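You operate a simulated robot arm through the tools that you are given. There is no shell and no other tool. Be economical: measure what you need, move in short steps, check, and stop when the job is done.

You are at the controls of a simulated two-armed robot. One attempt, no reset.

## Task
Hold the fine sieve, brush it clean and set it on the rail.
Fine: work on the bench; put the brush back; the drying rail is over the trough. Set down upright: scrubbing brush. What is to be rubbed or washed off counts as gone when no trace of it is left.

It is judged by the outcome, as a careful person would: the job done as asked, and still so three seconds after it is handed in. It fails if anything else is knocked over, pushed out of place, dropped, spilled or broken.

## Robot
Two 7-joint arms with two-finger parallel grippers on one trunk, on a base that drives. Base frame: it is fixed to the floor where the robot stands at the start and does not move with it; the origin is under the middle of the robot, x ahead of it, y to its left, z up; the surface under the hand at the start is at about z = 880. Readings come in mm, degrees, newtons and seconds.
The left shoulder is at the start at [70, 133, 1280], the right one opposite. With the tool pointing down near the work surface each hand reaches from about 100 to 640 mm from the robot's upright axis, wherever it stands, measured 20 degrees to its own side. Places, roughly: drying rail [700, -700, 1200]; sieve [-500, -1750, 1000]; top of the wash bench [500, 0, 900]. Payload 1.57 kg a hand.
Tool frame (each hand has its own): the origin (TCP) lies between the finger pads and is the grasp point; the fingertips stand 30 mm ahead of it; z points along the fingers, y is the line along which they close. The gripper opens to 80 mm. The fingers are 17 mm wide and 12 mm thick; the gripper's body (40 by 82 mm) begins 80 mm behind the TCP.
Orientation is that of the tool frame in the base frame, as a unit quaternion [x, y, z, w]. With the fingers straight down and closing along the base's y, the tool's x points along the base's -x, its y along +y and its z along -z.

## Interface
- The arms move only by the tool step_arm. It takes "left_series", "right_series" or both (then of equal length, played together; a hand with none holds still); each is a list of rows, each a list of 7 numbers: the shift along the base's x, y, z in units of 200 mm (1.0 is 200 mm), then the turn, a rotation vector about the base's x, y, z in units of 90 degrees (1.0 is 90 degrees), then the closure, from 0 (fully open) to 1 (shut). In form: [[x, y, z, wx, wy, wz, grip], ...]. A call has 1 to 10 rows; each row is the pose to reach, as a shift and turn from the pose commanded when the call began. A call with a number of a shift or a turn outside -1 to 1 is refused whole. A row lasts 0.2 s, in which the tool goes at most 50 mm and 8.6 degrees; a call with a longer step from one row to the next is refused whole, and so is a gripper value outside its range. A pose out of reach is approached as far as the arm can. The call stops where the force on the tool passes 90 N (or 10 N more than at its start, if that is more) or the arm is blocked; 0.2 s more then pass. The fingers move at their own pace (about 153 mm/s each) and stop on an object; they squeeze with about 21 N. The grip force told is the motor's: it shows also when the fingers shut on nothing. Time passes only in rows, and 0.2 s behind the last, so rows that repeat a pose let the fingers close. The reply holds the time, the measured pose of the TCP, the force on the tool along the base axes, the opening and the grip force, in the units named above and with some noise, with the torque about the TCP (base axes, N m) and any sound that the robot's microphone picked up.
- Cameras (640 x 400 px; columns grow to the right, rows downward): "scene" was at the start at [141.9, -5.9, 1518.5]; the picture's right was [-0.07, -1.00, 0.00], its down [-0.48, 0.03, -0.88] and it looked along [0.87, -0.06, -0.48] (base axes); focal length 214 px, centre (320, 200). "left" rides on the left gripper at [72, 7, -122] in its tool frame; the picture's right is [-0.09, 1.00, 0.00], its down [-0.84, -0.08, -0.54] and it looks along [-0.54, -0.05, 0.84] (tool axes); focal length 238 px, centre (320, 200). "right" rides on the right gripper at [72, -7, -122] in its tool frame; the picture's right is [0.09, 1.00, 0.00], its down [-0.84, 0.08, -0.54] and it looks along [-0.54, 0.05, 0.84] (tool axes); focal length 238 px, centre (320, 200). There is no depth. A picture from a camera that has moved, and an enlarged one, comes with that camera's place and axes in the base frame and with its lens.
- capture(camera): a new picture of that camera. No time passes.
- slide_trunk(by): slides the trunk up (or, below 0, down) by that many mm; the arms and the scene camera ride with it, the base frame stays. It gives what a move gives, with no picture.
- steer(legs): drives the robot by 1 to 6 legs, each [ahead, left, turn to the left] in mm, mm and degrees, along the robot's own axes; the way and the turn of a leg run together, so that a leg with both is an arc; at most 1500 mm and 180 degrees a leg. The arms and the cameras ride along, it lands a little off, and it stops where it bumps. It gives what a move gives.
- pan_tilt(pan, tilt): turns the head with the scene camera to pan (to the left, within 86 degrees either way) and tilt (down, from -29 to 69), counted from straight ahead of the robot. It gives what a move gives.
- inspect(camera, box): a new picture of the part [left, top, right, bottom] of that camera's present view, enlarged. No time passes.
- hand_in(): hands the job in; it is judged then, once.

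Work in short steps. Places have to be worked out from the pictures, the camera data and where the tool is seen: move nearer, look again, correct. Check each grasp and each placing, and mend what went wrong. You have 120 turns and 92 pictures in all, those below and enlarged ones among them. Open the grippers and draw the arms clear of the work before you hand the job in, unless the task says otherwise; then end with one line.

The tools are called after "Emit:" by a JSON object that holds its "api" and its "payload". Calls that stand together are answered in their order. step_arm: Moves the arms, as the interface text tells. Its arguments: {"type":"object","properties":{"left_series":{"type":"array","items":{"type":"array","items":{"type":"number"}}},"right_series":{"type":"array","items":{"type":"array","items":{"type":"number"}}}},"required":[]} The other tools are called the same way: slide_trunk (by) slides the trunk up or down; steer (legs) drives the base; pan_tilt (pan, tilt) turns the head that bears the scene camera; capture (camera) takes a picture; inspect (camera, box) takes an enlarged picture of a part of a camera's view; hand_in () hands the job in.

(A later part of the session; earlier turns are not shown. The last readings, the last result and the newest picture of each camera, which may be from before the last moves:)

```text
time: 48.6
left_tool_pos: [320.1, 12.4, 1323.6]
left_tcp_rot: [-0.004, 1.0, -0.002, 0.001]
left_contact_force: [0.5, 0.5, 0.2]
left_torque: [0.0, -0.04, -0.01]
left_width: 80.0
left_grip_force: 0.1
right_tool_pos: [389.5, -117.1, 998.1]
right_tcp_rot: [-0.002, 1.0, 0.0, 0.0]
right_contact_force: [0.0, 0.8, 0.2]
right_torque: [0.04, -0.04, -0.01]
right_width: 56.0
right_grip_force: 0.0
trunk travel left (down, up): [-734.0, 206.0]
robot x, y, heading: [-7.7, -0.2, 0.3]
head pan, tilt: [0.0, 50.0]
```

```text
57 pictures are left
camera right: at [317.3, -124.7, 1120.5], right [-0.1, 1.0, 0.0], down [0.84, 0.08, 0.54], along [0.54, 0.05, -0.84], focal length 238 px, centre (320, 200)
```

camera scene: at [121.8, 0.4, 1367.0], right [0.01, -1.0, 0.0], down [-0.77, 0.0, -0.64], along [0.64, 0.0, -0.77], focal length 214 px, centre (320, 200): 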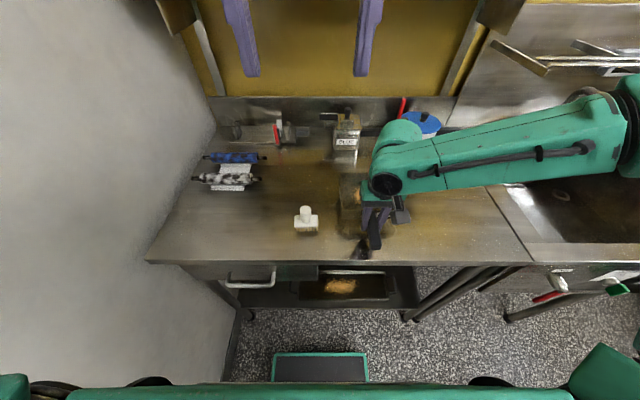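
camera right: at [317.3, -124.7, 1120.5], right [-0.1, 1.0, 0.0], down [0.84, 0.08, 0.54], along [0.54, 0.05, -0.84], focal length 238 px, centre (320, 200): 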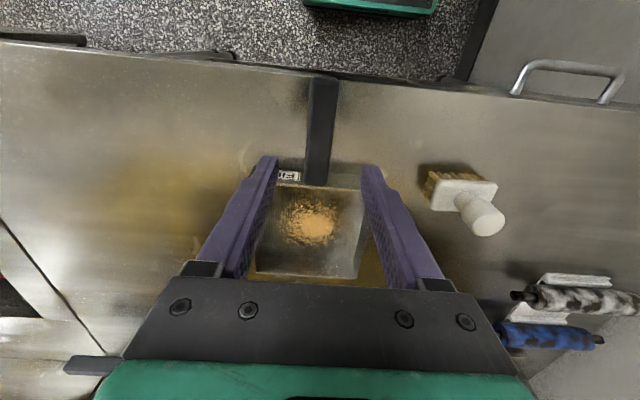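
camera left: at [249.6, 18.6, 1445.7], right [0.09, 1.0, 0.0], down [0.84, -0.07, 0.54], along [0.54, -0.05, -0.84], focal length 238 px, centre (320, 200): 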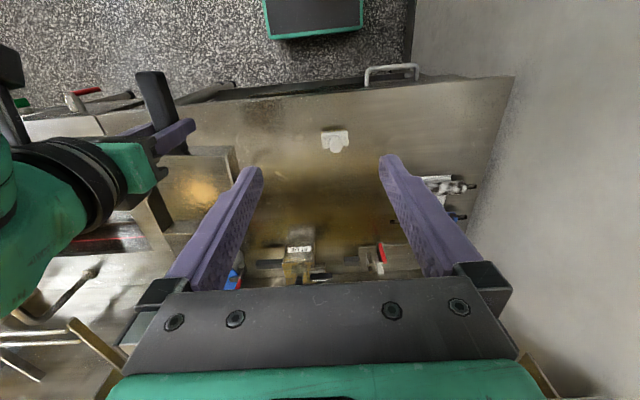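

The sieve sits undisturbed with its handle from x=335 to 435, its mesh centre at (504,-119) and its walls near x=440 and 560. Next I'll pull the right hand back, tilt it 40° and check.

Emit:
{"api": "step_arm", "payload": {"right_series": [[-0.06, 0, 0, 0, -0.09, 0, 0.3], [-0.12, 0, 0, 0, -0.18, 0, 0.3], [-0.18, 0, 0, 0, -0.27, 0, 0.3], [-0.22, 0, 0, 0, -0.36, 0, 0.3], [-0.25, 0, 0, 0, -0.444, 0, 0.3], [-0.25, 0, -0.1, 0, -0.444, 0, 0.3], [-0.22, 0, -0.2, 0, -0.444, 0, 0.3]]}}

Emit:
{"api": "capture", "payload": {"camera": "right"}}

```text
time: 50.2
left_tool_pos: [325.0, 13.4, 1322.3]
left_tcp_rot: [-0.003, 1.0, -0.001, -0.001]
left_contact_force: [-0.2, 0.2, 0.5]
left_torque: [0.01, 0.06, 0.0]
left_width: 80.0
left_grip_force: 0.0
right_tool_pos: [427.5, -113.3, 1077.9]
right_tcp_rot: [0.006, 0.953, -0.031, 0.3]
right_contact_force: [-0.1, -0.8, -0.3]
right_torque: [-0.03, 0.01, 0.01]
right_width: 55.9
right_grip_force: 0.1
right hand out of reach, approached as far as the arm can: row 2, 3, 4, 5, 6, 7
trunk travel left (down, up): [-734.0, 206.0]
robot x, y, heading: [-6.4, -2.9, 0.4]
head pan, tilt: [0.0, 50.0]
```

```text
56 pictures are left
camera right: at [299.5, -113.9, 1138.1], right [-0.05, 0.99, -0.11], down [0.38, 0.12, 0.92], along [0.92, 0.0, -0.38], focal length 238 px, centre (320, 200)
```

right: 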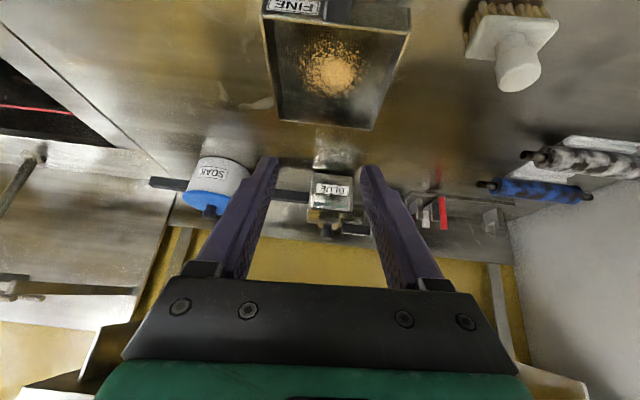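

The tilted pose is out of reach this close to the body. Instead I'll turn the sieve 90° so its handle points right; first I'll test with the empty hand whether the right wrist can yaw +90° there.

Emit:
{"api": "step_arm", "payload": {"right_series": [[0.05, -0.05, 0.1, 0, 0.08, 0.0, 0.3], [0.1, -0.12, 0.1, 0, 0.16, 0.0, 0.3], [0.14, -0.2, 0.1, 0, 0.24, 0.0, 0.3], [0.14, -0.28, 0.1, 0, 0.32, 0.0, 0.3], [0.14, -0.36, 0.1, 0, 0.388, 0.0, 0.3]]}}

```text
time: 51.5
left_tool_pos: [323.6, 12.7, 1322.9]
left_tcp_rot: [-0.004, 1.0, -0.001, 0.001]
left_contact_force: [0.0, 1.3, 0.7]
left_torque: [0.0, 0.01, 0.02]
left_width: 80.0
left_grip_force: 0.1
right_tool_pos: [454.2, -188.6, 1101.3]
right_tcp_rot: [-0.006, 1.0, -0.03, 0.001]
right_contact_force: [-0.4, 0.1, -0.8]
right_torque: [-0.02, 0.04, 0.01]
right_width: 56.1
right_grip_force: 0.0
trunk travel left (down, up): [-734.0, 206.0]
robot x, y, heading: [-9.4, -4.7, 0.7]
head pan, tilt: [0.0, 50.0]
```

I'll square the tilt first, then yaw +90° in free space.

Emit:
{"api": "step_arm", "payload": {"right_series": [[0, -0.1, 0, 0.038, 0, 0, 0.3]]}}

Emit:
{"api": "step_arm", "payload": {"right_series": [[0, 0, 0, 0, 0, 0.09, 0.3], [0, 0, 0, 0, 0, 0.18, 0.3], [0, 0, 0, 0, 0, 0.27, 0.3], [0, 0, 0, 0, 0, 0.36, 0.3], [0, 0, 0, 0, 0, 0.45, 0.3], [0, 0, 0, 0, 0, 0.54, 0.3], [0, 0, 0, 0, 0, 0.63, 0.3], [0, 0, 0, 0, 0, 0.72, 0.3], [0, 0, 0, 0, 0, 0.81, 0.3], [0, 0, 0, 0, 0, 0.9, 0.3]]}}

```text
time: 51.9
left_tool_pos: [320.6, 9.4, 1322.9]
left_tcp_rot: [-0.003, 1.0, 0.001, 0.0]
left_contact_force: [0.2, -0.9, -0.4]
left_torque: [0.03, 0.01, -0.01]
left_width: 80.2
left_grip_force: 0.1
right_tool_pos: [453.0, -211.5, 1101.3]
right_tcp_rot: [-0.004, 1.0, 0.0, 0.002]
right_contact_force: [0.1, -0.2, 0.0]
right_torque: [0.01, -0.04, -0.02]
right_width: 55.9
right_grip_force: 0.1
trunk travel left (down, up): [-734.0, 206.0]
robot x, y, heading: [-8.0, 2.4, 0.3]
head pan, tilt: [0.0, 50.0]
```

```text
time: 54.0
left_tool_pos: [322.4, 12.9, 1323.2]
left_tcp_rot: [-0.004, 1.0, -0.001, 0.001]
left_contact_force: [0.6, 0.0, -0.4]
left_torque: [-0.04, -0.03, 0.01]
left_width: 79.7
left_grip_force: 0.1
right_tool_pos: [453.5, -208.5, 1102.4]
right_tcp_rot: [-0.654, 0.757, 0.001, 0.003]
right_contact_force: [0.4, -0.1, 0.4]
right_torque: [-0.02, -0.01, 0.0]
right_width: 55.8
right_grip_force: 0.0
trunk travel left (down, up): [-734.0, 206.0]
robot x, y, heading: [-7.5, 0.4, 0.2]
head pan, tilt: [0.0, 50.0]
```

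Yaw +81° works. Now I'll test the sideways tilt near the planned handle-end place, at safe height.

Emit:
{"api": "step_arm", "payload": {"right_series": [[0, -0.06, -0.1, 0.09, 0, 0, 0.3], [0, -0.12, -0.2, 0.18, 0, 0, 0.3], [0, -0.18, -0.3, 0.27, 0, 0, 0.3], [0, -0.24, -0.4, 0.35, 0, 0, 0.3], [0, -0.28, -0.5, 0.35, 0, 0, 0.3], [0, -0.28, -0.6, 0.35, 0, 0, 0.3], [0, -0.28, -0.7, 0.35, 0, 0, 0.3]]}}

Emit:
{"api": "capture", "payload": {"camera": "scene"}}

```text
time: 55.6
left_tool_pos: [323.1, 12.0, 1323.0]
left_tcp_rot: [-0.003, 1.0, -0.001, 0.001]
left_contact_force: [-0.1, -0.7, 0.3]
left_torque: [-0.01, 0.0, -0.02]
left_width: 80.0
left_grip_force: 0.0
right_tool_pos: [454.0, -266.6, 962.3]
right_tcp_rot: [-0.628, 0.729, 0.206, 0.179]
right_contact_force: [-0.5, -0.2, 0.0]
right_torque: [0.02, -0.01, -0.03]
right_width: 56.1
right_grip_force: 0.2
trunk travel left (down, up): [-734.0, 206.0]
robot x, y, heading: [-7.3, 1.3, 0.4]
head pan, tilt: [0.0, 50.0]
```

```text
55 pictures are left
camera scene: at [121.3, -0.2, 1367.0], right [0.01, -1.0, 0.0], down [-0.77, 0.0, -0.64], along [0.64, 0.0, -0.77], focal length 214 px, centre (320, 200)
```

scene: 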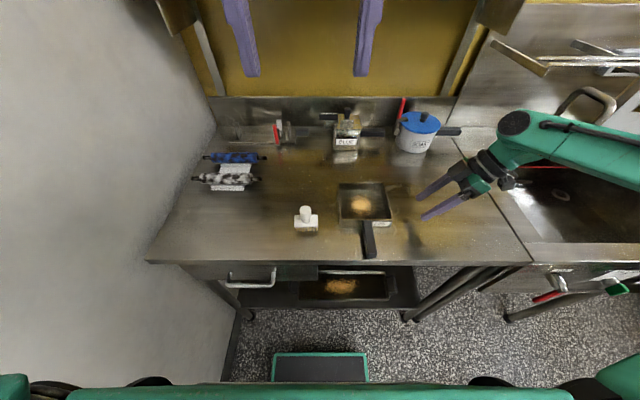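

Reach is fine there. I'll take the hand back above the handle root at its original yaw: up and untilt first, then unyaw.

Emit:
{"api": "step_arm", "payload": {"right_series": [[0, 0.05, 0.15, -0.09, 0, 0, 0.3], [0, 0.1, 0.3, -0.18, 0, 0, 0.3], [0, 0.15, 0.45, -0.27, 0, 0, 0.3], [0, 0.2, 0.5, -0.35, 0, 0, 0.3]]}}

Emit:
{"api": "step_arm", "payload": {"right_series": [[-0.03, 0.05, 0, 0, 0, -0.09, 0.3], [-0.06, 0.1, 0, 0, 0, -0.18, 0.3], [-0.09, 0.15, 0, 0, 0, -0.27, 0.3], [-0.12, 0.2, 0, 0, 0, -0.36, 0.3], [-0.15, 0.25, 0, 0, 0, -0.45, 0.3], [-0.18, 0.3, 0, 0, 0, -0.54, 0.3], [-0.21, 0.35, 0, 0, 0, -0.63, 0.3], [-0.24, 0.4, 0, 0, 0, -0.72, 0.3], [-0.26, 0.45, 0, 0, 0, -0.81, 0.3], [-0.265, 0.535, 0, 0, 0, -0.9, 0.3]]}}

Emit:
{"api": "capture", "payload": {"camera": "right"}}

```text
time: 56.6
left_tool_pos: [321.7, 15.6, 1323.4]
left_tcp_rot: [-0.003, 1.0, -0.003, 0.001]
left_contact_force: [-0.7, 0.3, -0.9]
left_torque: [-0.02, 0.03, -0.02]
left_width: 79.8
left_grip_force: 0.1
right_tool_pos: [453.2, -222.9, 1064.5]
right_tcp_rot: [-0.652, 0.758, -0.001, 0.002]
right_contact_force: [-0.1, 1.0, -0.6]
right_torque: [0.0, -0.02, -0.04]
right_width: 55.9
right_grip_force: 0.0
trunk travel left (down, up): [-734.0, 206.0]
robot x, y, heading: [-8.8, 0.8, 0.4]
head pan, tilt: [0.0, 50.0]
```

```text
time: 58.9
left_tool_pos: [323.3, 14.2, 1322.6]
left_tcp_rot: [-0.003, 1.0, -0.001, 0.001]
left_contact_force: [0.2, -0.1, -0.3]
left_torque: [0.02, 0.0, -0.02]
left_width: 80.0
left_grip_force: 0.1
right_tool_pos: [402.5, -118.4, 1061.8]
right_tcp_rot: [-0.003, 1.0, -0.001, 0.003]
right_contact_force: [0.5, 0.1, -0.2]
right_torque: [0.01, 0.03, 0.0]
right_width: 56.1
right_grip_force: 0.1
trunk travel left (down, up): [-734.0, 206.0]
robot x, y, heading: [-6.6, 0.2, 0.5]
head pan, tilt: [0.0, 50.0]
```

```text
54 pictures are left
camera right: at [328.8, -124.0, 1184.3], right [-0.1, 1.0, 0.0], down [0.83, 0.08, 0.55], along [0.54, 0.05, -0.84], focal length 238 px, centre (320, 200)
```

right: 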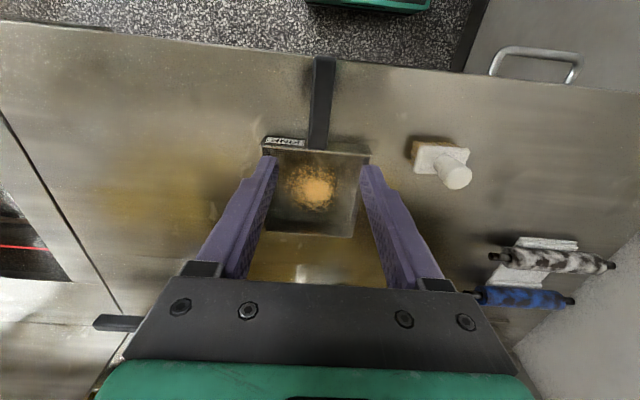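

The handle is centred under the fingers. I'll descend to z≈912 and close.

Emit:
{"api": "step_arm", "payload": {"right_series": [[0, 0, -0.2, 0, 0, 0, 0.3], [0, 0, -0.4, 0, 0, 0, 0.3], [0, 0, -0.6, 0, 0, 0, 0.3], [0, 0, -0.7, 0, 0, 0, 0.3], [0, 0, -0.745, 0, 0, 0, 0.3], [0, 0, -0.745, 0, 0, 0, 0.6], [0, 0, -0.745, 0, 0, 0, 1], [0, 0, -0.745, 0, 0, 0, 1], [0, 0, -0.745, 0, 0, 0, 1]]}}

```text
time: 60.9
left_tool_pos: [321.9, 12.8, 1322.1]
left_tcp_rot: [-0.003, 1.0, -0.002, 0.001]
left_contact_force: [-1.2, -0.5, -1.0]
left_torque: [0.0, -0.02, 0.0]
left_width: 80.0
left_grip_force: 0.0
right_tool_pos: [400.7, -117.8, 913.0]
right_tcp_rot: [-0.006, 1.0, 0.0, 0.003]
right_contact_force: [0.1, 0.3, 0.4]
right_torque: [-0.02, 0.12, -0.02]
right_width: 23.5
right_grip_force: 21.2
trunk travel left (down, up): [-734.0, 206.0]
robot x, y, heading: [-7.5, -2.5, 0.4]
head pan, tilt: [0.0, 50.0]
```

It's gripped. I'll lift 60 mm and swing the sieve +81° with the hand moving to (440,-220).

Emit:
{"api": "step_arm", "payload": {"right_series": [[0, 0, 0.1, 0, 0, 0, 1], [0, 0, 0.3, 0, 0, 0, 1], [0.02, -0.06, 0.3, 0, 0, 0.09, 1], [0.04, -0.12, 0.3, 0, 0, 0.18, 1], [0.06, -0.18, 0.3, 0, 0, 0.27, 1], [0.08, -0.24, 0.3, 0, 0, 0.36, 1], [0.1, -0.3, 0.3, 0, 0, 0.45, 1], [0.12, -0.36, 0.3, 0, 0, 0.54, 1], [0.14, -0.42, 0.3, 0, 0, 0.63, 1], [0.16, -0.48, 0.3, 0, 0, 0.72, 1]]}}

Emit:
{"api": "step_arm", "payload": {"right_series": [[0.02, -0.02, 0, 0, 0, 0.09, 1], [0.037, -0.03, 0, 0, 0, 0.18, 1], [0.037, -0.03, -0.15, 0, 0, 0.18, 1], [0.037, -0.03, -0.23, 0, 0, 0.18, 1]]}}

Emit:
{"api": "capture", "payload": {"camera": "scene"}}

```text
time: 63.0
left_tool_pos: [322.0, 12.9, 1323.6]
left_tcp_rot: [-0.004, 1.0, 0.0, 0.001]
left_contact_force: [-0.6, 0.0, 0.4]
left_torque: [0.0, 0.0, 0.0]
left_width: 80.2
left_grip_force: 0.0
right_tool_pos: [432.8, -216.2, 973.6]
right_tcp_rot: [-0.54, 0.842, 0.001, 0.002]
right_contact_force: [-0.3, -0.3, -0.8]
right_torque: [-0.05, 0.01, 0.04]
right_width: 23.6
right_grip_force: 21.3
trunk travel left (down, up): [-734.0, 206.0]
robot x, y, heading: [-7.7, 0.1, 0.3]
head pan, tilt: [0.0, 50.0]
```

```text
time: 64.0
left_tool_pos: [323.6, 13.4, 1323.6]
left_tcp_rot: [-0.004, 1.0, -0.001, 0.001]
left_contact_force: [-0.2, 0.2, 0.5]
left_torque: [0.0, 0.01, 0.01]
left_width: 80.4
left_grip_force: 0.0
right_tool_pos: [441.0, -221.8, 926.7]
right_tcp_rot: [-0.653, 0.757, 0.001, 0.002]
right_contact_force: [-0.7, 0.6, -2.1]
right_torque: [-0.05, 0.05, -0.02]
right_width: 23.6
right_grip_force: 20.7
trunk travel left (down, up): [-734.0, 206.0]
robot x, y, heading: [-7.3, 2.1, 0.4]
head pan, tilt: [0.0, 50.0]
```

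```text
53 pictures are left
camera scene: at [121.5, 0.2, 1367.0], right [0.01, -1.0, 0.0], down [-0.77, 0.0, -0.64], along [0.64, 0.0, -0.77], focal length 214 px, centre (320, 200)
```

scene: 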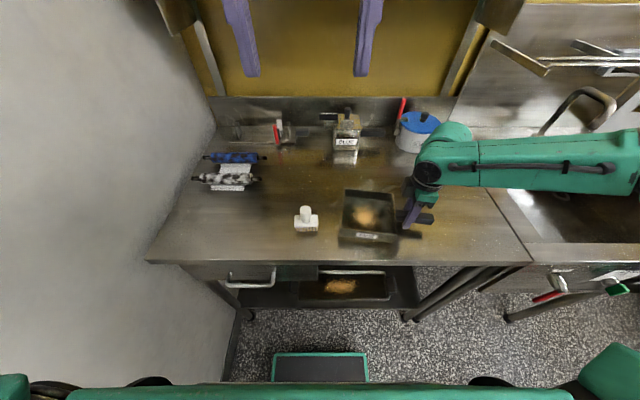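

The sieve now lies with its handle to the right. I'll lower it the last 14 mm, open, and tilt for a grip near the handle end.

Emit:
{"api": "step_arm", "payload": {"right_series": [[0, 0, -0.03, 0, 0, 0, 1], [0, 0, -0.055, 0, 0, 0, 1], [0, 0, -0.07, 0, 0, 0, 1], [0, 0, -0.075, 0, 0, 0, 1]]}}

```text
time: 65.0
left_tool_pos: [320.5, 13.1, 1323.4]
left_tcp_rot: [-0.004, 1.0, -0.001, 0.002]
left_contact_force: [0.0, -0.1, -0.5]
left_torque: [-0.02, -0.01, 0.01]
left_width: 79.9
left_grip_force: 0.0
right_tool_pos: [439.6, -221.5, 914.1]
right_tcp_rot: [-0.652, 0.758, 0.001, 0.003]
right_contact_force: [-0.2, -0.1, 2.6]
right_torque: [0.06, 0.21, 0.0]
right_width: 23.5
right_grip_force: 21.2
trunk travel left (down, up): [-734.0, 206.0]
robot x, y, heading: [-8.5, 0.3, 0.3]
head pan, tilt: [0.0, 50.0]
```

It's touching the bench at 2.6 N. I'll open, rise, and tilt toward the handle end.

Emit:
{"api": "step_arm", "payload": {"right_series": [[0, 0, -0.003, 0, 0, 0, 0.6], [0, 0, 0, 0, 0, 0, 0.3], [0, 0, 0.15, 0, 0, 0, 0.3], [0, 0, 0.3, 0, 0, 0, 0.3], [0, -0.08, 0.38, 0.09, 0, 0, 0.3], [-0.01, -0.16, 0.38, 0.18, 0, 0, 0.3], [-0.02, -0.21, 0.38, 0.27, 0, 0, 0.3], [-0.033, -0.21, 0.32, 0.35, 0, 0, 0.3]]}}

Emit:
{"api": "capture", "payload": {"camera": "right"}}

Emit:
{"api": "inspect", "payload": {"camera": "scene", "box": [280, 150, 460, 270]}}

```text
time: 66.8
left_tool_pos: [322.9, 11.3, 1322.6]
left_tcp_rot: [-0.003, 1.0, -0.001, 0.001]
left_contact_force: [0.0, 0.4, -0.1]
left_torque: [0.03, 0.02, 0.02]
left_width: 80.0
left_grip_force: 0.0
right_tool_pos: [433.8, -262.5, 976.0]
right_tcp_rot: [-0.627, 0.729, 0.208, 0.181]
right_contact_force: [0.6, -0.2, 0.0]
right_torque: [0.01, 0.02, 0.0]
right_width: 55.9
right_grip_force: 0.0
trunk travel left (down, up): [-734.0, 206.0]
robot x, y, heading: [-8.4, -2.3, 0.2]
head pan, tilt: [0.0, 50.0]
```

```text
52 pictures are left
camera right: at [429.1, -388.3, 1041.4], right [-1.0, 0.05, 0.03], down [0.05, 0.43, 0.9], along [0.03, 0.9, -0.43], focal length 238 px, centre (320, 200)
```

right: 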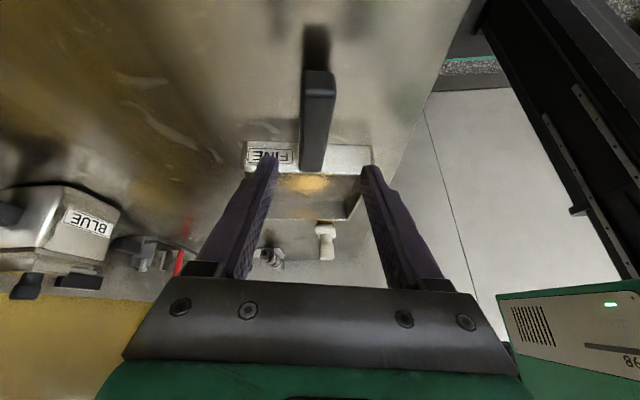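

```text
3.33 times, centred on (370, 210) of scene
camera zoom: at [121.1, -0.8, 1367.0], right [0.01, -1.0, 0.0], down [-0.77, 0.0, -0.64], along [0.64, 0.0, -0.77], focal length 715 px, centre (153, 167)
```

zoom: 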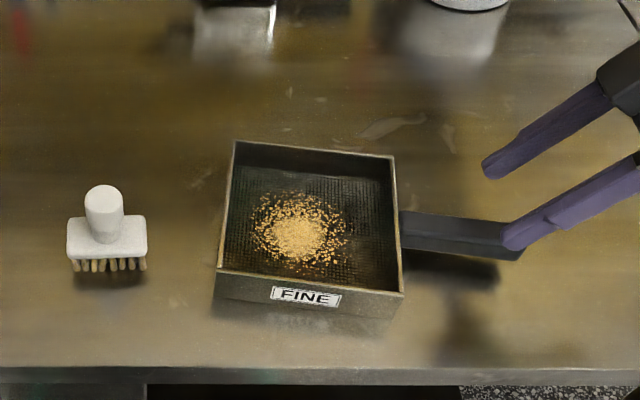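

Sieve is at mesh centre ≈(450,-117) and the hand is tilted and aligned. I'll lower onto the handle and close.

Emit:
{"api": "step_arm", "payload": {"right_series": [[0, 0, -0.15, 0, 0, 0, 0.3], [0, 0, -0.26, 0, 0, 0, 0.3], [0, 0, -0.315, 0, 0, 0, 0.3], [0, 0, -0.315, 0, 0, 0, 0.7], [0, 0, -0.315, 0, 0, 0, 1], [0, 0, -0.315, 0, 0, 0, 1], [0, 0, -0.315, 0, 0, 0, 1]]}}

Emit:
{"api": "step_arm", "payload": {"left_series": [[0.1, 0.02, -0.2, 0, 0, 0, 0], [0.2, 0.04, -0.4, 0, 0, 0, 0], [0.3, 0.06, -0.6, 0, 0, 0, 0], [0.4, 0.08, -0.8, 0, 0, 0, 0], [0.45, 0.1, -0.99, 0, 0, 0, 0]]}}

Emit:
{"api": "capture", "payload": {"camera": "left"}}

Emit:
{"api": "inspect", "payload": {"camera": "scene", "box": [280, 150, 460, 270]}}

```text
time: 68.5
left_tool_pos: [322.5, 11.7, 1322.8]
left_tcp_rot: [-0.003, 1.0, 0.0, 0.0]
left_contact_force: [-0.2, -0.6, -0.4]
left_torque: [-0.01, 0.0, -0.01]
left_width: 79.8
left_grip_force: 0.0
right_tool_pos: [434.1, -262.3, 914.0]
right_tcp_rot: [-0.628, 0.729, 0.206, 0.18]
right_contact_force: [2.4, -1.1, 5.9]
right_torque: [0.22, -0.56, -0.26]
right_width: 24.7
right_grip_force: 20.9
trunk travel left (down, up): [-734.0, 206.0]
robot x, y, heading: [-8.9, 1.2, 0.5]
head pan, tilt: [0.0, 50.0]
```

```text
time: 69.7
left_tool_pos: [412.9, 33.3, 1124.8]
left_tcp_rot: [-0.004, 1.0, -0.002, 0.003]
left_contact_force: [1.0, 0.5, -0.7]
left_torque: [0.03, -0.03, 0.05]
left_width: 79.9
left_grip_force: 0.1
right_tool_pos: [431.8, -261.4, 914.0]
right_tcp_rot: [-0.628, 0.729, 0.207, 0.179]
right_contact_force: [0.0, 0.7, 5.2]
right_torque: [0.26, -0.44, 0.0]
right_width: 24.4
right_grip_force: 20.8
trunk travel left (down, up): [-734.0, 206.0]
robot x, y, heading: [-7.1, 0.8, 0.3]
head pan, tilt: [0.0, 50.0]
```

```text
50 pictures are left
camera left: at [339.0, 39.0, 1247.7], right [0.08, 1.0, 0.0], down [0.84, -0.07, 0.55], along [0.54, -0.05, -0.84], focal length 238 px, centre (320, 200)
```

left: 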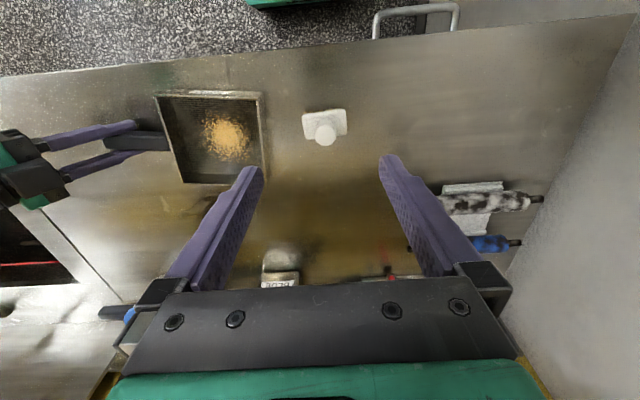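

```text
3.33 times, centred on (370, 210) of scene
camera zoom: at [119.9, 1.1, 1367.2], right [0.01, -1.0, 0.0], down [-0.77, 0.0, -0.64], along [0.64, 0.0, -0.77], focal length 715 px, centre (153, 167)
```

zoom: 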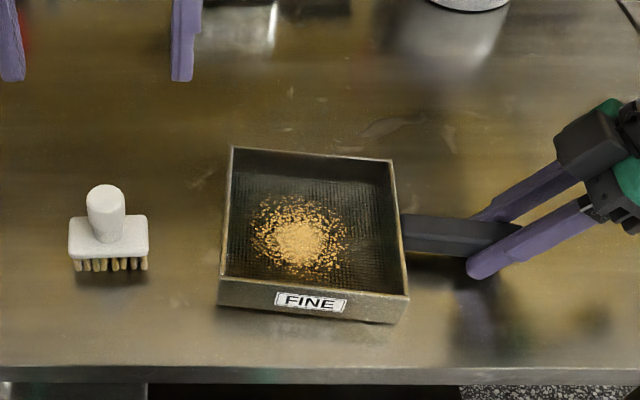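

The sieve is held. The brush knob is at about (430,36) with its top near z≈960, so I'll move the left hand above it and check.

Emit:
{"api": "step_arm", "payload": {"left_series": [[0.04, 0.01, -0.2, 0, 0, 0, 0], [0.08, 0.015, -0.4, 0, 0, 0, 0], [0.085, 0.015, -0.55, 0, 0, 0, 0]]}}

Emit:
{"api": "capture", "payload": {"camera": "left"}}

Emit:
{"api": "inspect", "payload": {"camera": "scene", "box": [250, 160, 370, 250]}}

```text
time: 70.5
left_tool_pos: [427.8, 34.6, 1014.9]
left_tcp_rot: [-0.004, 1.0, -0.001, 0.001]
left_contact_force: [0.2, 0.2, 0.4]
left_torque: [-0.03, 0.01, -0.01]
left_width: 80.0
left_grip_force: 0.0
right_tool_pos: [432.2, -261.3, 913.4]
right_tcp_rot: [-0.627, 0.729, 0.206, 0.18]
right_contact_force: [-1.3, -0.7, 4.5]
right_torque: [0.22, -0.47, -0.04]
right_width: 24.5
right_grip_force: 21.0
trunk travel left (down, up): [-734.0, 206.0]
robot x, y, heading: [-8.0, 1.7, 0.3]
head pan, tilt: [0.0, 50.0]
```

```text
48 pictures are left
camera left: at [354.8, 41.4, 1137.9], right [0.09, 1.0, 0.0], down [0.84, -0.07, 0.55], along [0.54, -0.05, -0.84], focal length 238 px, centre (320, 200)
```

left: 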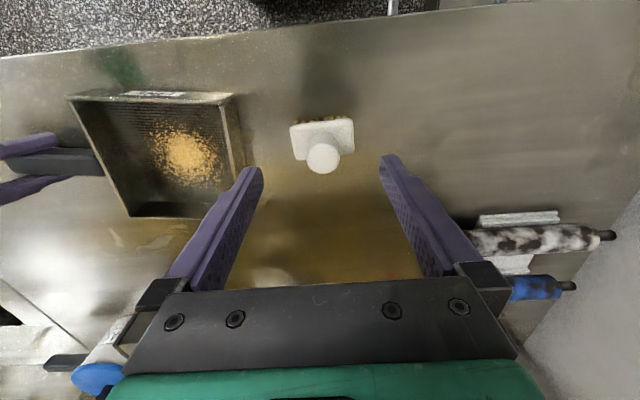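

```text
4.44 times, centred on (310, 205) of scene
camera zoom: at [119.7, 0.6, 1367.2], right [0.01, -1.0, 0.0], down [-0.77, 0.0, -0.64], along [0.64, 0.0, -0.77], focal length 953 px, centre (364, 178)
```

zoom: 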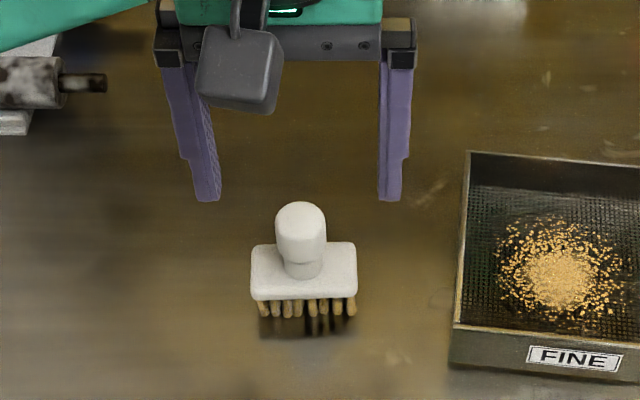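

The knob is at about (431,37). I'll descend to z≈946, with tips about 916 and above the block, then close.

Emit:
{"api": "step_arm", "payload": {"left_series": [[0.01, 0.012, -0.15, 0, 0, 0, 0], [0.015, 0.012, -0.28, 0, 0, 0, 0], [0.015, 0.012, -0.345, 0, 0, 0, 0.2]]}}

Emit:
{"api": "inspect", "payload": {"camera": "scene", "box": [250, 160, 370, 250]}}

```text
time: 71.2
left_tool_pos: [430.6, 36.9, 947.8]
left_tcp_rot: [-0.004, 1.0, -0.001, 0.002]
left_contact_force: [-0.2, 0.2, -0.3]
left_torque: [-0.01, 0.02, 0.01]
left_width: 64.0
left_grip_force: 0.0
right_tool_pos: [432.5, -262.9, 913.4]
right_tcp_rot: [-0.628, 0.728, 0.206, 0.18]
right_contact_force: [-0.2, -1.6, 4.9]
right_torque: [0.26, -0.47, -0.04]
right_width: 24.6
right_grip_force: 20.5
trunk travel left (down, up): [-734.0, 206.0]
robot x, y, heading: [-7.6, -0.5, 0.4]
head pan, tilt: [0.0, 50.0]
```

```text
4.44 times, centred on (310, 205) of scene
camera zoom: at [119.7, 0.5, 1367.2], right [0.01, -1.0, 0.0], down [-0.77, 0.0, -0.64], along [0.64, 0.0, -0.77], focal length 953 px, centre (364, 178)
```

zoom: 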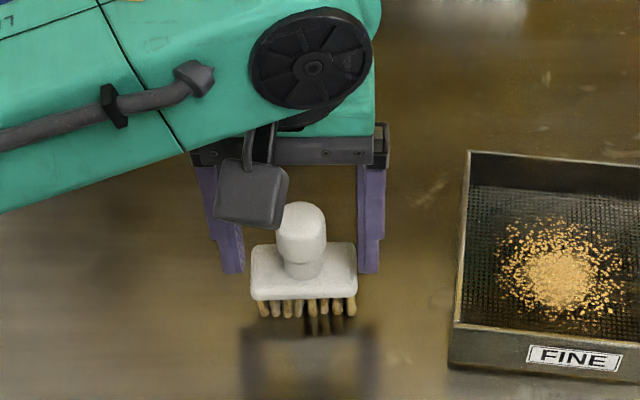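

The fingers straddle the knob, centred and above the block. I'll close and then lift a little.

Emit:
{"api": "step_arm", "payload": {"left_series": [[0, 0, 0, 0, 0, 0, 0.5], [0, 0, 0, 0, 0, 0, 1], [0, 0, 0, 0, 0, 0, 1], [0, 0, 0, 0, 0, 0, 1]]}}

Emit:
{"api": "step_arm", "payload": {"left_series": [[0, 0, 0.1, 0, 0, 0, 1], [0, 0, 0.3, 0, 0, 0, 1], [0, 0, 0.5, 0, 0, 0, 1]]}}

Emit:
{"api": "inspect", "payload": {"camera": "scene", "box": [250, 130, 400, 250]}}

Emit:
{"api": "capture", "payload": {"camera": "left"}}

```text
time: 72.2
left_tool_pos: [429.8, 38.5, 946.3]
left_tcp_rot: [-0.004, 1.0, -0.001, 0.001]
left_contact_force: [-0.3, -0.7, -0.8]
left_torque: [-0.05, 0.01, 0.02]
left_width: 26.9
left_grip_force: 21.2
right_tool_pos: [433.1, -262.4, 914.0]
right_tcp_rot: [-0.628, 0.729, 0.206, 0.18]
right_contact_force: [-0.8, -0.7, 5.6]
right_torque: [0.27, -0.49, -0.03]
right_width: 24.6
right_grip_force: 21.4
trunk travel left (down, up): [-734.0, 206.0]
robot x, y, heading: [-6.4, -2.1, 0.0]
head pan, tilt: [0.0, 50.0]
```

```text
time: 73.0
left_tool_pos: [431.5, 37.0, 1046.3]
left_tcp_rot: [-0.004, 1.0, 0.0, 0.0]
left_contact_force: [-0.3, 0.2, -1.7]
left_torque: [-0.02, 0.01, 0.02]
left_width: 26.4
left_grip_force: 20.9
right_tool_pos: [433.3, -262.0, 913.7]
right_tcp_rot: [-0.628, 0.728, 0.206, 0.18]
right_contact_force: [-1.1, -1.4, 6.2]
right_torque: [0.29, -0.52, -0.07]
right_width: 24.5
right_grip_force: 21.2
trunk travel left (down, up): [-734.0, 206.0]
robot x, y, heading: [-7.0, -1.2, 0.1]
head pan, tilt: [0.0, 50.0]
```

```text
3.33 times, centred on (325, 190) of scene
camera zoom: at [119.7, 0.6, 1367.1], right [0.01, -1.0, 0.0], down [-0.77, 0.0, -0.64], along [0.64, 0.0, -0.77], focal length 715 px, centre (303, 233)
```

zoom: 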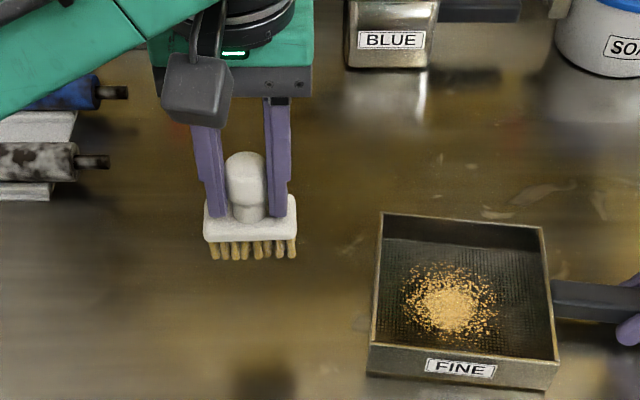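

```text
44 pictures are left
camera left: at [357.9, 43.6, 1169.4], right [0.09, 1.0, 0.0], down [0.84, -0.07, 0.54], along [0.54, -0.05, -0.84], focal length 238 px, centre (320, 200)
```

left: 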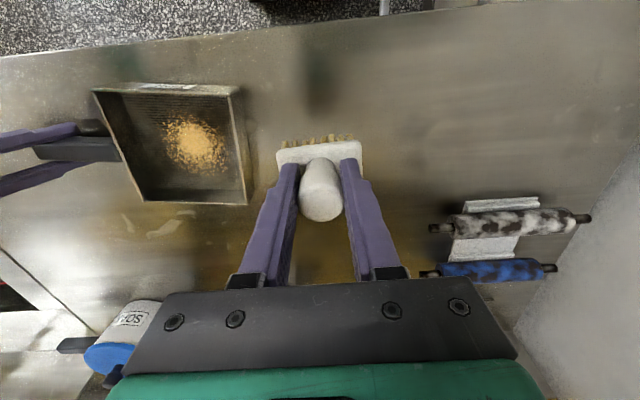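

The brush is held level; bristle bottoms sit 66 mm below the TCP and the sieve centre is at about (446,-119). I'll carry the brush above it with a -9° yaw, then down to just over the mesh.

Emit:
{"api": "step_arm", "payload": {"left_series": [[0.02, -0.2, 0.05, 0, 0, -0.03, 1], [0.04, -0.4, 0.05, 0, 0, -0.06, 1], [0.06, -0.6, 0.05, 0, 0, -0.1, 1], [0.075, -0.78, 0.05, 0, 0, -0.1, 1], [0.075, -0.78, -0.1, 0, 0, -0.1, 1], [0.075, -0.78, -0.25, 0, 0, -0.1, 1]]}}

Emit:
{"api": "inspect", "payload": {"camera": "scene", "box": [300, 150, 450, 250]}}

Emit:
{"api": "capture", "payload": {"camera": "left"}}

```text
time: 74.5
left_tool_pos: [447.1, -118.1, 996.1]
left_tcp_rot: [0.075, 0.997, -0.002, 0.002]
left_contact_force: [-0.4, 0.2, -0.9]
left_torque: [0.01, 0.0, -0.02]
left_width: 26.9
left_grip_force: 21.2
right_tool_pos: [433.5, -263.2, 913.3]
right_tcp_rot: [-0.627, 0.729, 0.206, 0.18]
right_contact_force: [-0.7, 0.1, 6.5]
right_torque: [0.34, -0.54, -0.01]
right_width: 24.2
right_grip_force: 20.8
trunk travel left (down, up): [-734.0, 206.0]
robot x, y, heading: [-8.9, 1.1, 0.4]
head pan, tilt: [0.0, 50.0]
```

```text
4.00 times, centred on (375, 200) of scene
camera zoom: at [119.8, 0.1, 1367.2], right [0.01, -1.0, 0.0], down [-0.77, 0.0, -0.64], along [0.64, 0.0, -0.77], focal length 858 px, centre (100, 200)
```

zoom: 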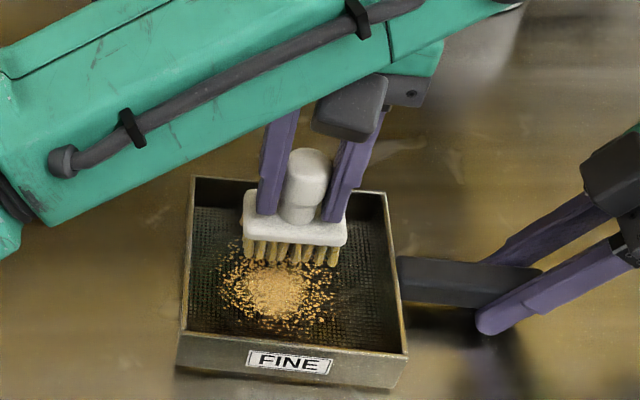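

```text
42 pictures are left
camera left: at [374.9, -100.2, 1118.8], right [0.24, 0.97, 0.0], down [0.81, -0.2, 0.54], along [0.53, -0.13, -0.84], focal length 238 px, centre (320, 200)
```

left: 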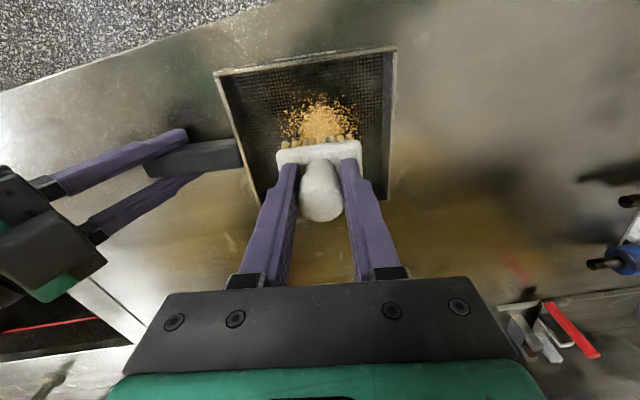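

The brush is over the sieve, inside the walls. I'll descend slowly toward the mesh while watching the force.

Emit:
{"api": "step_arm", "payload": {"left_series": [[0, 0, -0.1, 0, 0, 0, 1], [0, 0, -0.15, 0, 0, 0, 1], [0, 0, -0.17, 0, 0, 0, 1], [0, 0, -0.185, 0, 0, 0, 1]]}}

Emit:
{"api": "inspect", "payload": {"camera": "scene", "box": [300, 150, 450, 250]}}

```text
time: 75.5
left_tool_pos: [446.7, -117.7, 958.8]
left_tcp_rot: [0.075, 0.997, -0.001, 0.002]
left_contact_force: [0.3, -0.6, -0.7]
left_torque: [0.01, 0.0, 0.01]
left_width: 26.5
left_grip_force: 21.0
right_tool_pos: [432.3, -262.7, 914.4]
right_tcp_rot: [-0.628, 0.728, 0.206, 0.18]
right_contact_force: [-1.4, -0.8, 5.8]
right_torque: [0.21, -0.48, -0.05]
right_width: 24.5
right_grip_force: 20.9
trunk travel left (down, up): [-734.0, 206.0]
robot x, y, heading: [-7.7, -1.1, 0.3]
head pan, tilt: [0.0, 50.0]
```

```text
4.00 times, centred on (375, 200) of scene
camera zoom: at [119.7, 0.3, 1367.2], right [0.01, -1.0, 0.0], down [-0.77, 0.0, -0.64], along [0.64, 0.0, -0.77], focal length 858 px, centre (100, 200)
```

zoom: 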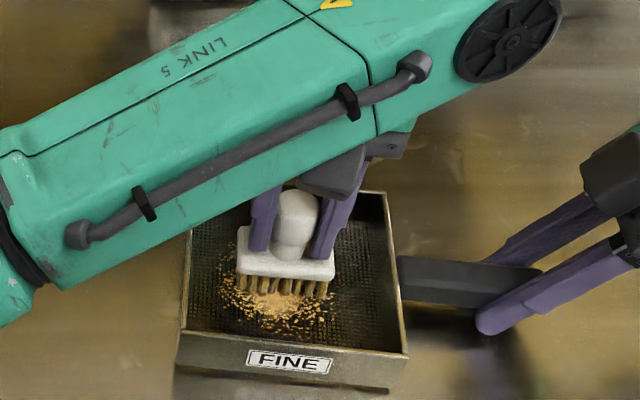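

There's no contact yet. I'll continue in 1.5 mm steps.

Emit:
{"api": "step_arm", "payload": {"left_series": [[0, 0, -0.01, 0, 0, 0, 1], [0, 0, -0.018, 0, 0, 0, 1], [0, 0, -0.025, 0, 0, 0, 1]]}}

```text
time: 76.2
left_tool_pos: [446.1, -117.5, 956.4]
left_tcp_rot: [0.075, 0.997, 0.0, 0.002]
left_contact_force: [-0.6, -1.1, 5.1]
left_torque: [0.14, 0.09, 0.02]
left_width: 26.8
left_grip_force: 20.8
right_tool_pos: [431.9, -263.1, 912.9]
right_tcp_rot: [-0.628, 0.728, 0.206, 0.179]
right_contact_force: [0.1, 1.4, 0.1]
right_torque: [-0.62, -0.53, -0.1]
right_width: 24.7
right_grip_force: 21.2
trunk travel left (down, up): [-734.0, 206.0]
robot x, y, heading: [-5.9, -1.4, 0.4]
head pan, tilt: [0.0, 50.0]
```

The bristles touch with about 5 N at TCP 956, so the mesh is near 890. I'll scrub in strokes over the patch.

Emit:
{"api": "step_arm", "payload": {"left_series": [[0.1, 0.0, -0.008, 0, 0, 0, 1], [-0.1, 0.0, -0.008, 0, 0, 0, 1], [-0.1, -0.08, -0.008, 0, 0, 0, 1], [0.1, -0.08, -0.008, 0, 0, 0, 1], [0.1, 0.06, -0.008, 0, 0, 0, 1], [-0.1, 0.06, -0.008, 0, 0, 0, 1], [-0.13, -0.02, -0.008, 0, 0, 0, 1], [0.1, -0.02, -0.008, 0, 0, 0, 1], [0, 0, -0.008, 0, 0, 0, 1]]}}

Emit:
{"api": "inspect", "payload": {"camera": "scene", "box": [300, 150, 450, 250]}}

```text
time: 78.2
left_tool_pos: [446.0, -116.4, 953.1]
left_tcp_rot: [0.075, 0.997, -0.003, 0.001]
left_contact_force: [3.5, -1.9, 7.1]
left_torque: [-0.08, -0.1, -0.02]
left_width: 26.6
left_grip_force: 20.8
right_tool_pos: [431.6, -262.6, 913.5]
right_tcp_rot: [-0.629, 0.728, 0.207, 0.179]
right_contact_force: [-2.5, 0.4, -1.6]
right_torque: [0.02, -0.45, 0.06]
right_width: 24.8
right_grip_force: 20.8
trunk travel left (down, up): [-734.0, 206.0]
robot x, y, heading: [-8.2, -0.7, 0.2]
head pan, tilt: [0.0, 50.0]
```

```text
4.00 times, centred on (375, 200) of scene
camera zoom: at [119.1, 1.1, 1367.2], right [0.01, -1.0, 0.0], down [-0.77, 0.0, -0.64], along [0.64, 0.0, -0.77], focal length 858 px, centre (100, 200)
```

zoom: 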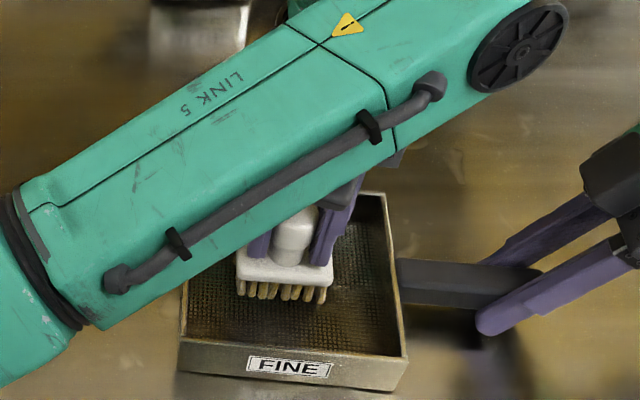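

Most of the residue is already gone. I'll do a second, wider round, then lift and inspect.

Emit:
{"api": "step_arm", "payload": {"left_series": [[0.12, 0.08, 0, 0, 0, 0, 1], [-0.1, 0.08, 0, 0, 0, 0, 1], [-0.13, 0.0, 0, 0, 0, 0, 1], [0.1, 0.0, 0, 0, 0, 0, 1], [0.12, -0.1, 0, 0, 0, 0, 1], [-0.1, -0.1, 0, 0, 0, 0, 1], [-0.13, -0.05, 0, 0, 0, 0, 1], [0.1, -0.03, 0, 0, 0, 0, 1], [0, 0, 0.02, 0, 0, 0, 1], [0, 0, 0.2, 0, 0, 0, 1]]}}

Emit:
{"api": "step_arm", "payload": {"left_series": [[0, 0.1, 0.2, 0, 0, 0.05, 1], [-0.02, 0.3, 0.25, 0, 0, 0.1, 1], [-0.05, 0.53, 0.25, 0, 0, 0.1, 1], [-0.075, 0.76, 0.25, 0, 0, 0.1, 1]]}}

Emit:
{"api": "inspect", "payload": {"camera": "scene", "box": [310, 150, 430, 250]}}

Emit:
{"api": "capture", "payload": {"camera": "left"}}

```text
time: 80.5
left_tool_pos: [446.9, -116.8, 992.9]
left_tcp_rot: [0.075, 0.997, -0.001, 0.0]
left_contact_force: [0.5, 0.4, -0.8]
left_torque: [0.02, 0.06, 0.01]
left_width: 26.4
left_grip_force: 21.4
right_tool_pos: [433.0, -261.8, 914.9]
right_tcp_rot: [-0.628, 0.728, 0.206, 0.18]
right_contact_force: [0.9, 1.7, 4.9]
right_torque: [0.32, -0.57, 0.02]
right_width: 24.2
right_grip_force: 21.4
trunk travel left (down, up): [-734.0, 206.0]
robot x, y, heading: [-5.9, 2.3, 0.3]
head pan, tilt: [0.0, 50.0]
```

```text
time: 81.5
left_tool_pos: [430.0, 36.9, 1042.5]
left_tcp_rot: [-0.003, 1.0, -0.002, 0.001]
left_contact_force: [0.7, 0.6, -0.9]
left_torque: [0.0, -0.01, -0.02]
left_width: 27.0
left_grip_force: 21.0
right_tool_pos: [432.0, -261.5, 914.4]
right_tcp_rot: [-0.628, 0.729, 0.206, 0.179]
right_contact_force: [1.6, -0.3, 5.8]
right_torque: [0.26, -0.51, -0.12]
right_width: 24.1
right_grip_force: 21.6
trunk travel left (down, up): [-734.0, 206.0]
robot x, y, heading: [-6.3, 2.6, 0.5]
head pan, tilt: [0.0, 50.0]
```

```text
4.00 times, centred on (370, 200) of scene
camera zoom: at [119.7, 2.8, 1367.1], right [0.01, -1.0, 0.0], down [-0.77, -0.01, -0.64], along [0.64, 0.0, -0.77], focal length 858 px, centre (120, 200)
```

zoom: 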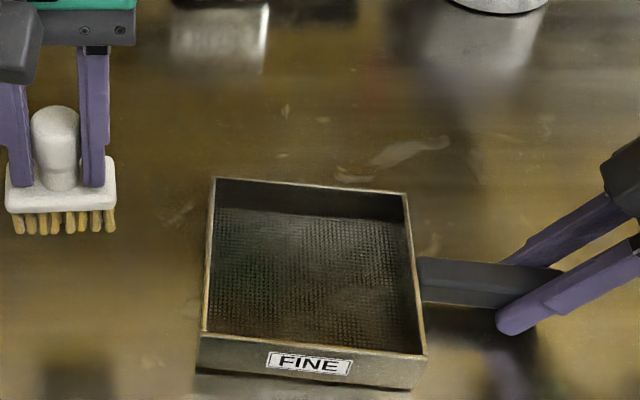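

```text
38 pictures are left
camera left: at [357.1, 43.2, 1164.9], right [0.09, 1.0, 0.0], down [0.84, -0.07, 0.54], along [0.54, -0.05, -0.84], focal length 238 px, centre (320, 200)
```

left: 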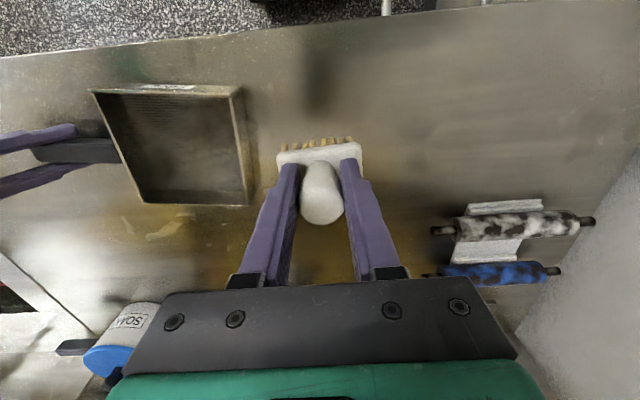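

The sieve looks clean; I'll zoom from the left camera before putting the brush back.

Emit:
{"api": "inspect", "payload": {"camera": "left", "box": [80, 70, 270, 215]}}

Emit:
{"api": "inspect", "payload": {"camera": "scene", "box": [330, 185, 390, 245]}}

```text
2.76 times, centred on (175, 142) of left
camera zoom: at [357.1, 43.2, 1164.9], right [0.09, 1.0, 0.0], down [0.84, -0.07, 0.54], along [0.54, -0.05, -0.84], focal length 658 px, centre (720, 359)
```

zoom: 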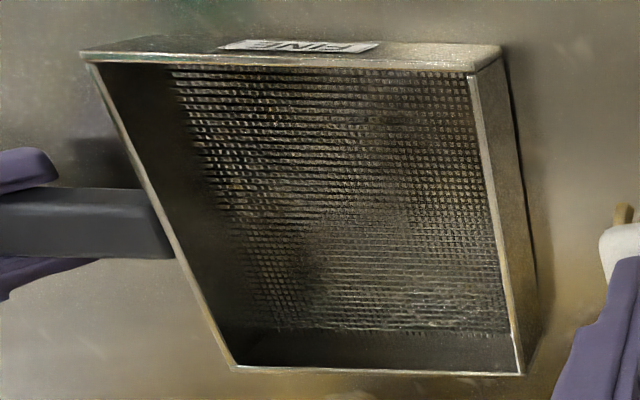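

```text
6.67 times, centred on (360, 215) of scene
camera zoom: at [119.7, 2.8, 1367.1], right [0.01, -1.0, 0.0], down [-0.77, -0.01, -0.64], along [0.64, 0.0, -0.77], focal length 1430 px, centre (53, 100)
```

zoom: 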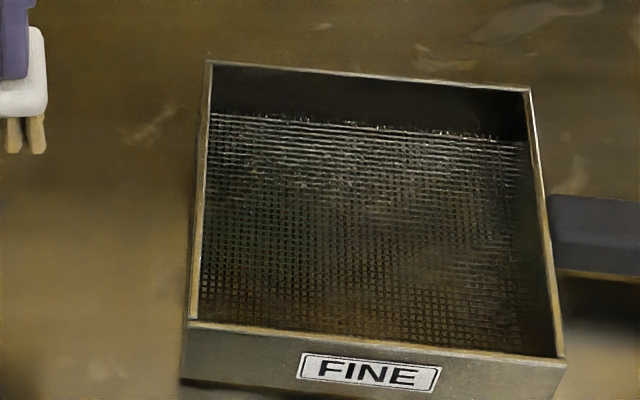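

There's no trace left. I'll put the brush back where it stood, at TCP (430.6,37.5,≈947).

Emit:
{"api": "step_arm", "payload": {"left_series": [[0.002, 0.004, -0.2, 0, 0, 0, 1], [0.002, 0.004, -0.36, 0, 0, 0, 1], [0.002, 0.004, -0.44, 0, 0, 0, 1], [0.002, 0.004, -0.465, 0, 0, 0, 1], [0.002, 0.004, -0.478, 0, 0, 0, 1], [0.002, 0.004, -0.484, 0, 0, 0, 1]]}}

```text
time: 82.8
left_tool_pos: [431.3, 35.5, 945.9]
left_tcp_rot: [-0.004, 1.0, -0.001, 0.002]
left_contact_force: [0.5, -0.9, -0.7]
left_torque: [0.01, -0.02, 0.03]
left_width: 26.9
left_grip_force: 20.9
right_tool_pos: [431.7, -262.5, 913.8]
right_tcp_rot: [-0.627, 0.729, 0.207, 0.181]
right_contact_force: [-0.9, 0.3, 4.9]
right_torque: [0.29, -0.4, 0.07]
right_width: 24.4
right_grip_force: 21.1
trunk travel left (down, up): [-734.0, 206.0]
robot x, y, heading: [-3.3, -1.3, 0.4]
head pan, tilt: [0.0, 50.0]
```

Emit:
{"api": "step_arm", "payload": {"left_series": [[0, 0, -0.008, 0, 0, 0, 1], [0, 0, -0.013, 0, 0, 0, 1]]}}

```text
time: 83.5
left_tool_pos: [431.4, 35.3, 944.8]
left_tcp_rot: [-0.004, 1.0, -0.002, 0.005]
left_contact_force: [1.3, 0.5, 18.9]
left_torque: [0.03, 0.0, -0.05]
left_width: 26.8
left_grip_force: 21.2
right_tool_pos: [432.5, -262.9, 914.4]
right_tcp_rot: [-0.628, 0.729, 0.206, 0.18]
right_contact_force: [1.5, 0.2, 3.1]
right_torque: [0.11, -0.32, -0.08]
right_width: 24.1
right_grip_force: 20.9
trunk travel left (down, up): [-734.0, 206.0]
robot x, y, heading: [-8.6, 2.0, 0.3]
head pan, tilt: [0.0, 50.0]
```

The brush is firmly on the bench. I'll ease off, open evenly and withdraw upward.

Emit:
{"api": "step_arm", "payload": {"left_series": [[0, 0, 0.01, 0, 0, 0, 1], [0, 0, 0.01, 0, 0, 0, 0.5], [0, 0, 0.01, 0, 0, 0, 0], [0, 0, 0.01, 0, 0, 0, 0], [0, 0, 0.1, 0, 0, 0, 0], [0, 0, 0.3, 0, 0, 0, 0], [0, 0, 0.5, 0, 0, 0, 0], [-0.1, 0.05, 0.7, 0, 0, 0, 0], [-0.2, 0.1, 0.9, 0, 0, 0, 0]]}}

Emit:
{"api": "capture", "payload": {"camera": "scene"}}

```text
time: 85.5
left_tool_pos: [390.6, 55.6, 1122.7]
left_tcp_rot: [-0.003, 1.0, -0.002, 0.001]
left_contact_force: [-0.9, 0.0, 0.1]
left_torque: [0.02, -0.02, 0.0]
left_width: 80.0
left_grip_force: 0.0
right_tool_pos: [432.3, -262.6, 914.3]
right_tcp_rot: [-0.628, 0.729, 0.206, 0.179]
right_contact_force: [-2.8, -2.2, 6.5]
right_torque: [0.36, -0.51, -0.01]
right_width: 24.1
right_grip_force: 21.2
trunk travel left (down, up): [-734.0, 206.0]
robot x, y, heading: [-8.7, 0.5, 0.5]
head pan, tilt: [0.0, 50.0]
```

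```text
35 pictures are left
camera scene: at [119.0, 0.7, 1367.1], right [0.01, -1.0, 0.0], down [-0.77, 0.0, -0.64], along [0.64, 0.0, -0.77], focal length 214 px, centre (320, 200)
```

scene: 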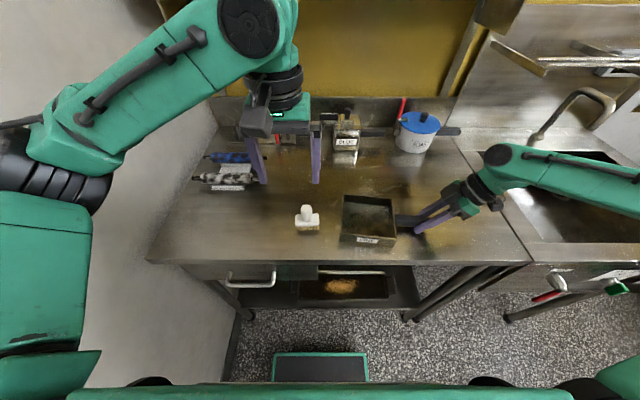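

The brush stands upright in its place. Next I'll release the sieve, lift and untilt the right hand, and look at the rail.

Emit:
{"api": "step_arm", "payload": {"right_series": [[0, 0, 0, 0, 0, 0, 0.6], [0, 0, 0, 0, 0, 0, 0.3], [0, 0, 0, 0, 0, 0, 0.3], [0, -0.02, 0.2, 0, 0, 0, 0.3], [0, -0.02, 0.4, 0, 0, 0, 0.3], [0, 0.04, 0.4, -0.09, 0, 0, 0.3], [0.01, 0.1, 0.4, -0.18, 0, 0, 0.3], [0.02, 0.16, 0.4, -0.27, 0, 0, 0.3], [0.033, 0.2, 0.4, -0.35, 0, 0, 0.3]]}}

Emit:
{"api": "capture", "payload": {"camera": "right"}}

Emit:
{"api": "pan_tilt", "payload": {"pan": -40, "tilt": 18}}

Emit:
{"api": "capture", "payload": {"camera": "scene"}}

```text
time: 87.5
left_tool_pos: [391.0, 57.7, 1122.0]
left_tcp_rot: [-0.004, 1.0, -0.002, 0.001]
left_contact_force: [0.1, 0.9, -0.1]
left_torque: [-0.05, 0.0, -0.02]
left_width: 79.9
left_grip_force: 0.0
right_tool_pos: [439.7, -221.1, 993.1]
right_tcp_rot: [-0.653, 0.757, -0.001, 0.001]
right_contact_force: [0.0, 0.0, -0.4]
right_torque: [-0.05, 0.03, 0.05]
right_width: 56.0
right_grip_force: 0.0
trunk travel left (down, up): [-734.0, 206.0]
robot x, y, heading: [-7.7, -3.1, 0.4]
head pan, tilt: [0.0, 50.0]
```

```text
34 pictures are left
camera right: at [435.6, -292.9, 1115.2], right [-1.0, 0.06, 0.0], down [0.05, 0.84, 0.54], along [0.03, 0.54, -0.84], focal length 238 px, centre (320, 200)
```

right: 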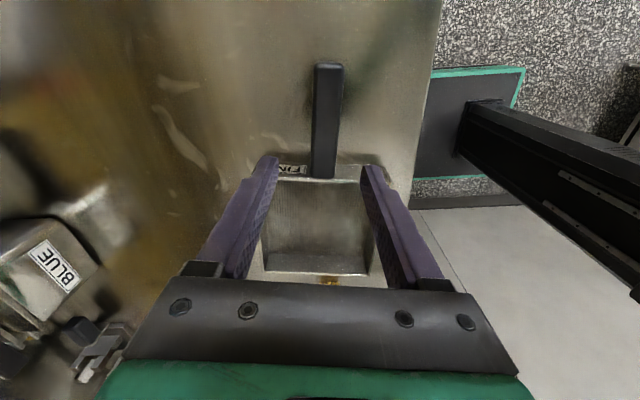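

```text
time: 88.5
left_tool_pos: [391.0, 55.5, 1122.1]
left_tcp_rot: [-0.003, 1.0, -0.001, 0.0]
left_contact_force: [0.1, 0.2, -0.1]
left_torque: [0.03, 0.0, -0.03]
left_width: 80.1
left_grip_force: 0.0
right_tool_pos: [439.5, -223.2, 992.9]
right_tcp_rot: [-0.653, 0.757, 0.0, 0.002]
right_contact_force: [-0.2, 0.0, -0.6]
right_torque: [0.0, 0.02, 0.02]
right_width: 55.9
right_grip_force: 0.1
trunk travel left (down, up): [-734.0, 206.0]
robot x, y, heading: [-6.5, -0.4, 0.2]
head pan, tilt: [-40.0, 18.0]
```

```text
33 pictures are left
camera scene: at [115.8, -59.2, 1415.8], right [-0.64, -0.77, 0.0], down [-0.24, 0.2, -0.95], along [0.73, -0.61, -0.31], focal length 214 px, centre (320, 200)
```

scene: 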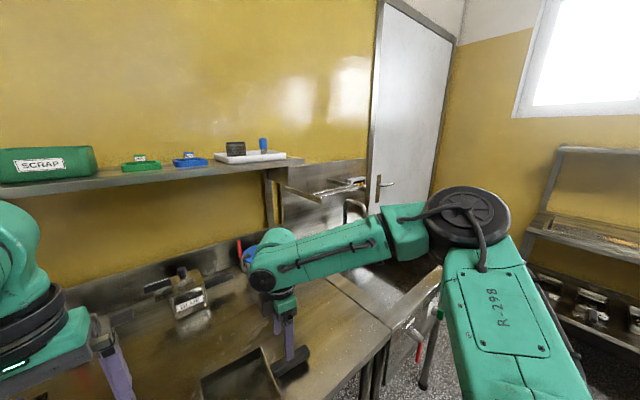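

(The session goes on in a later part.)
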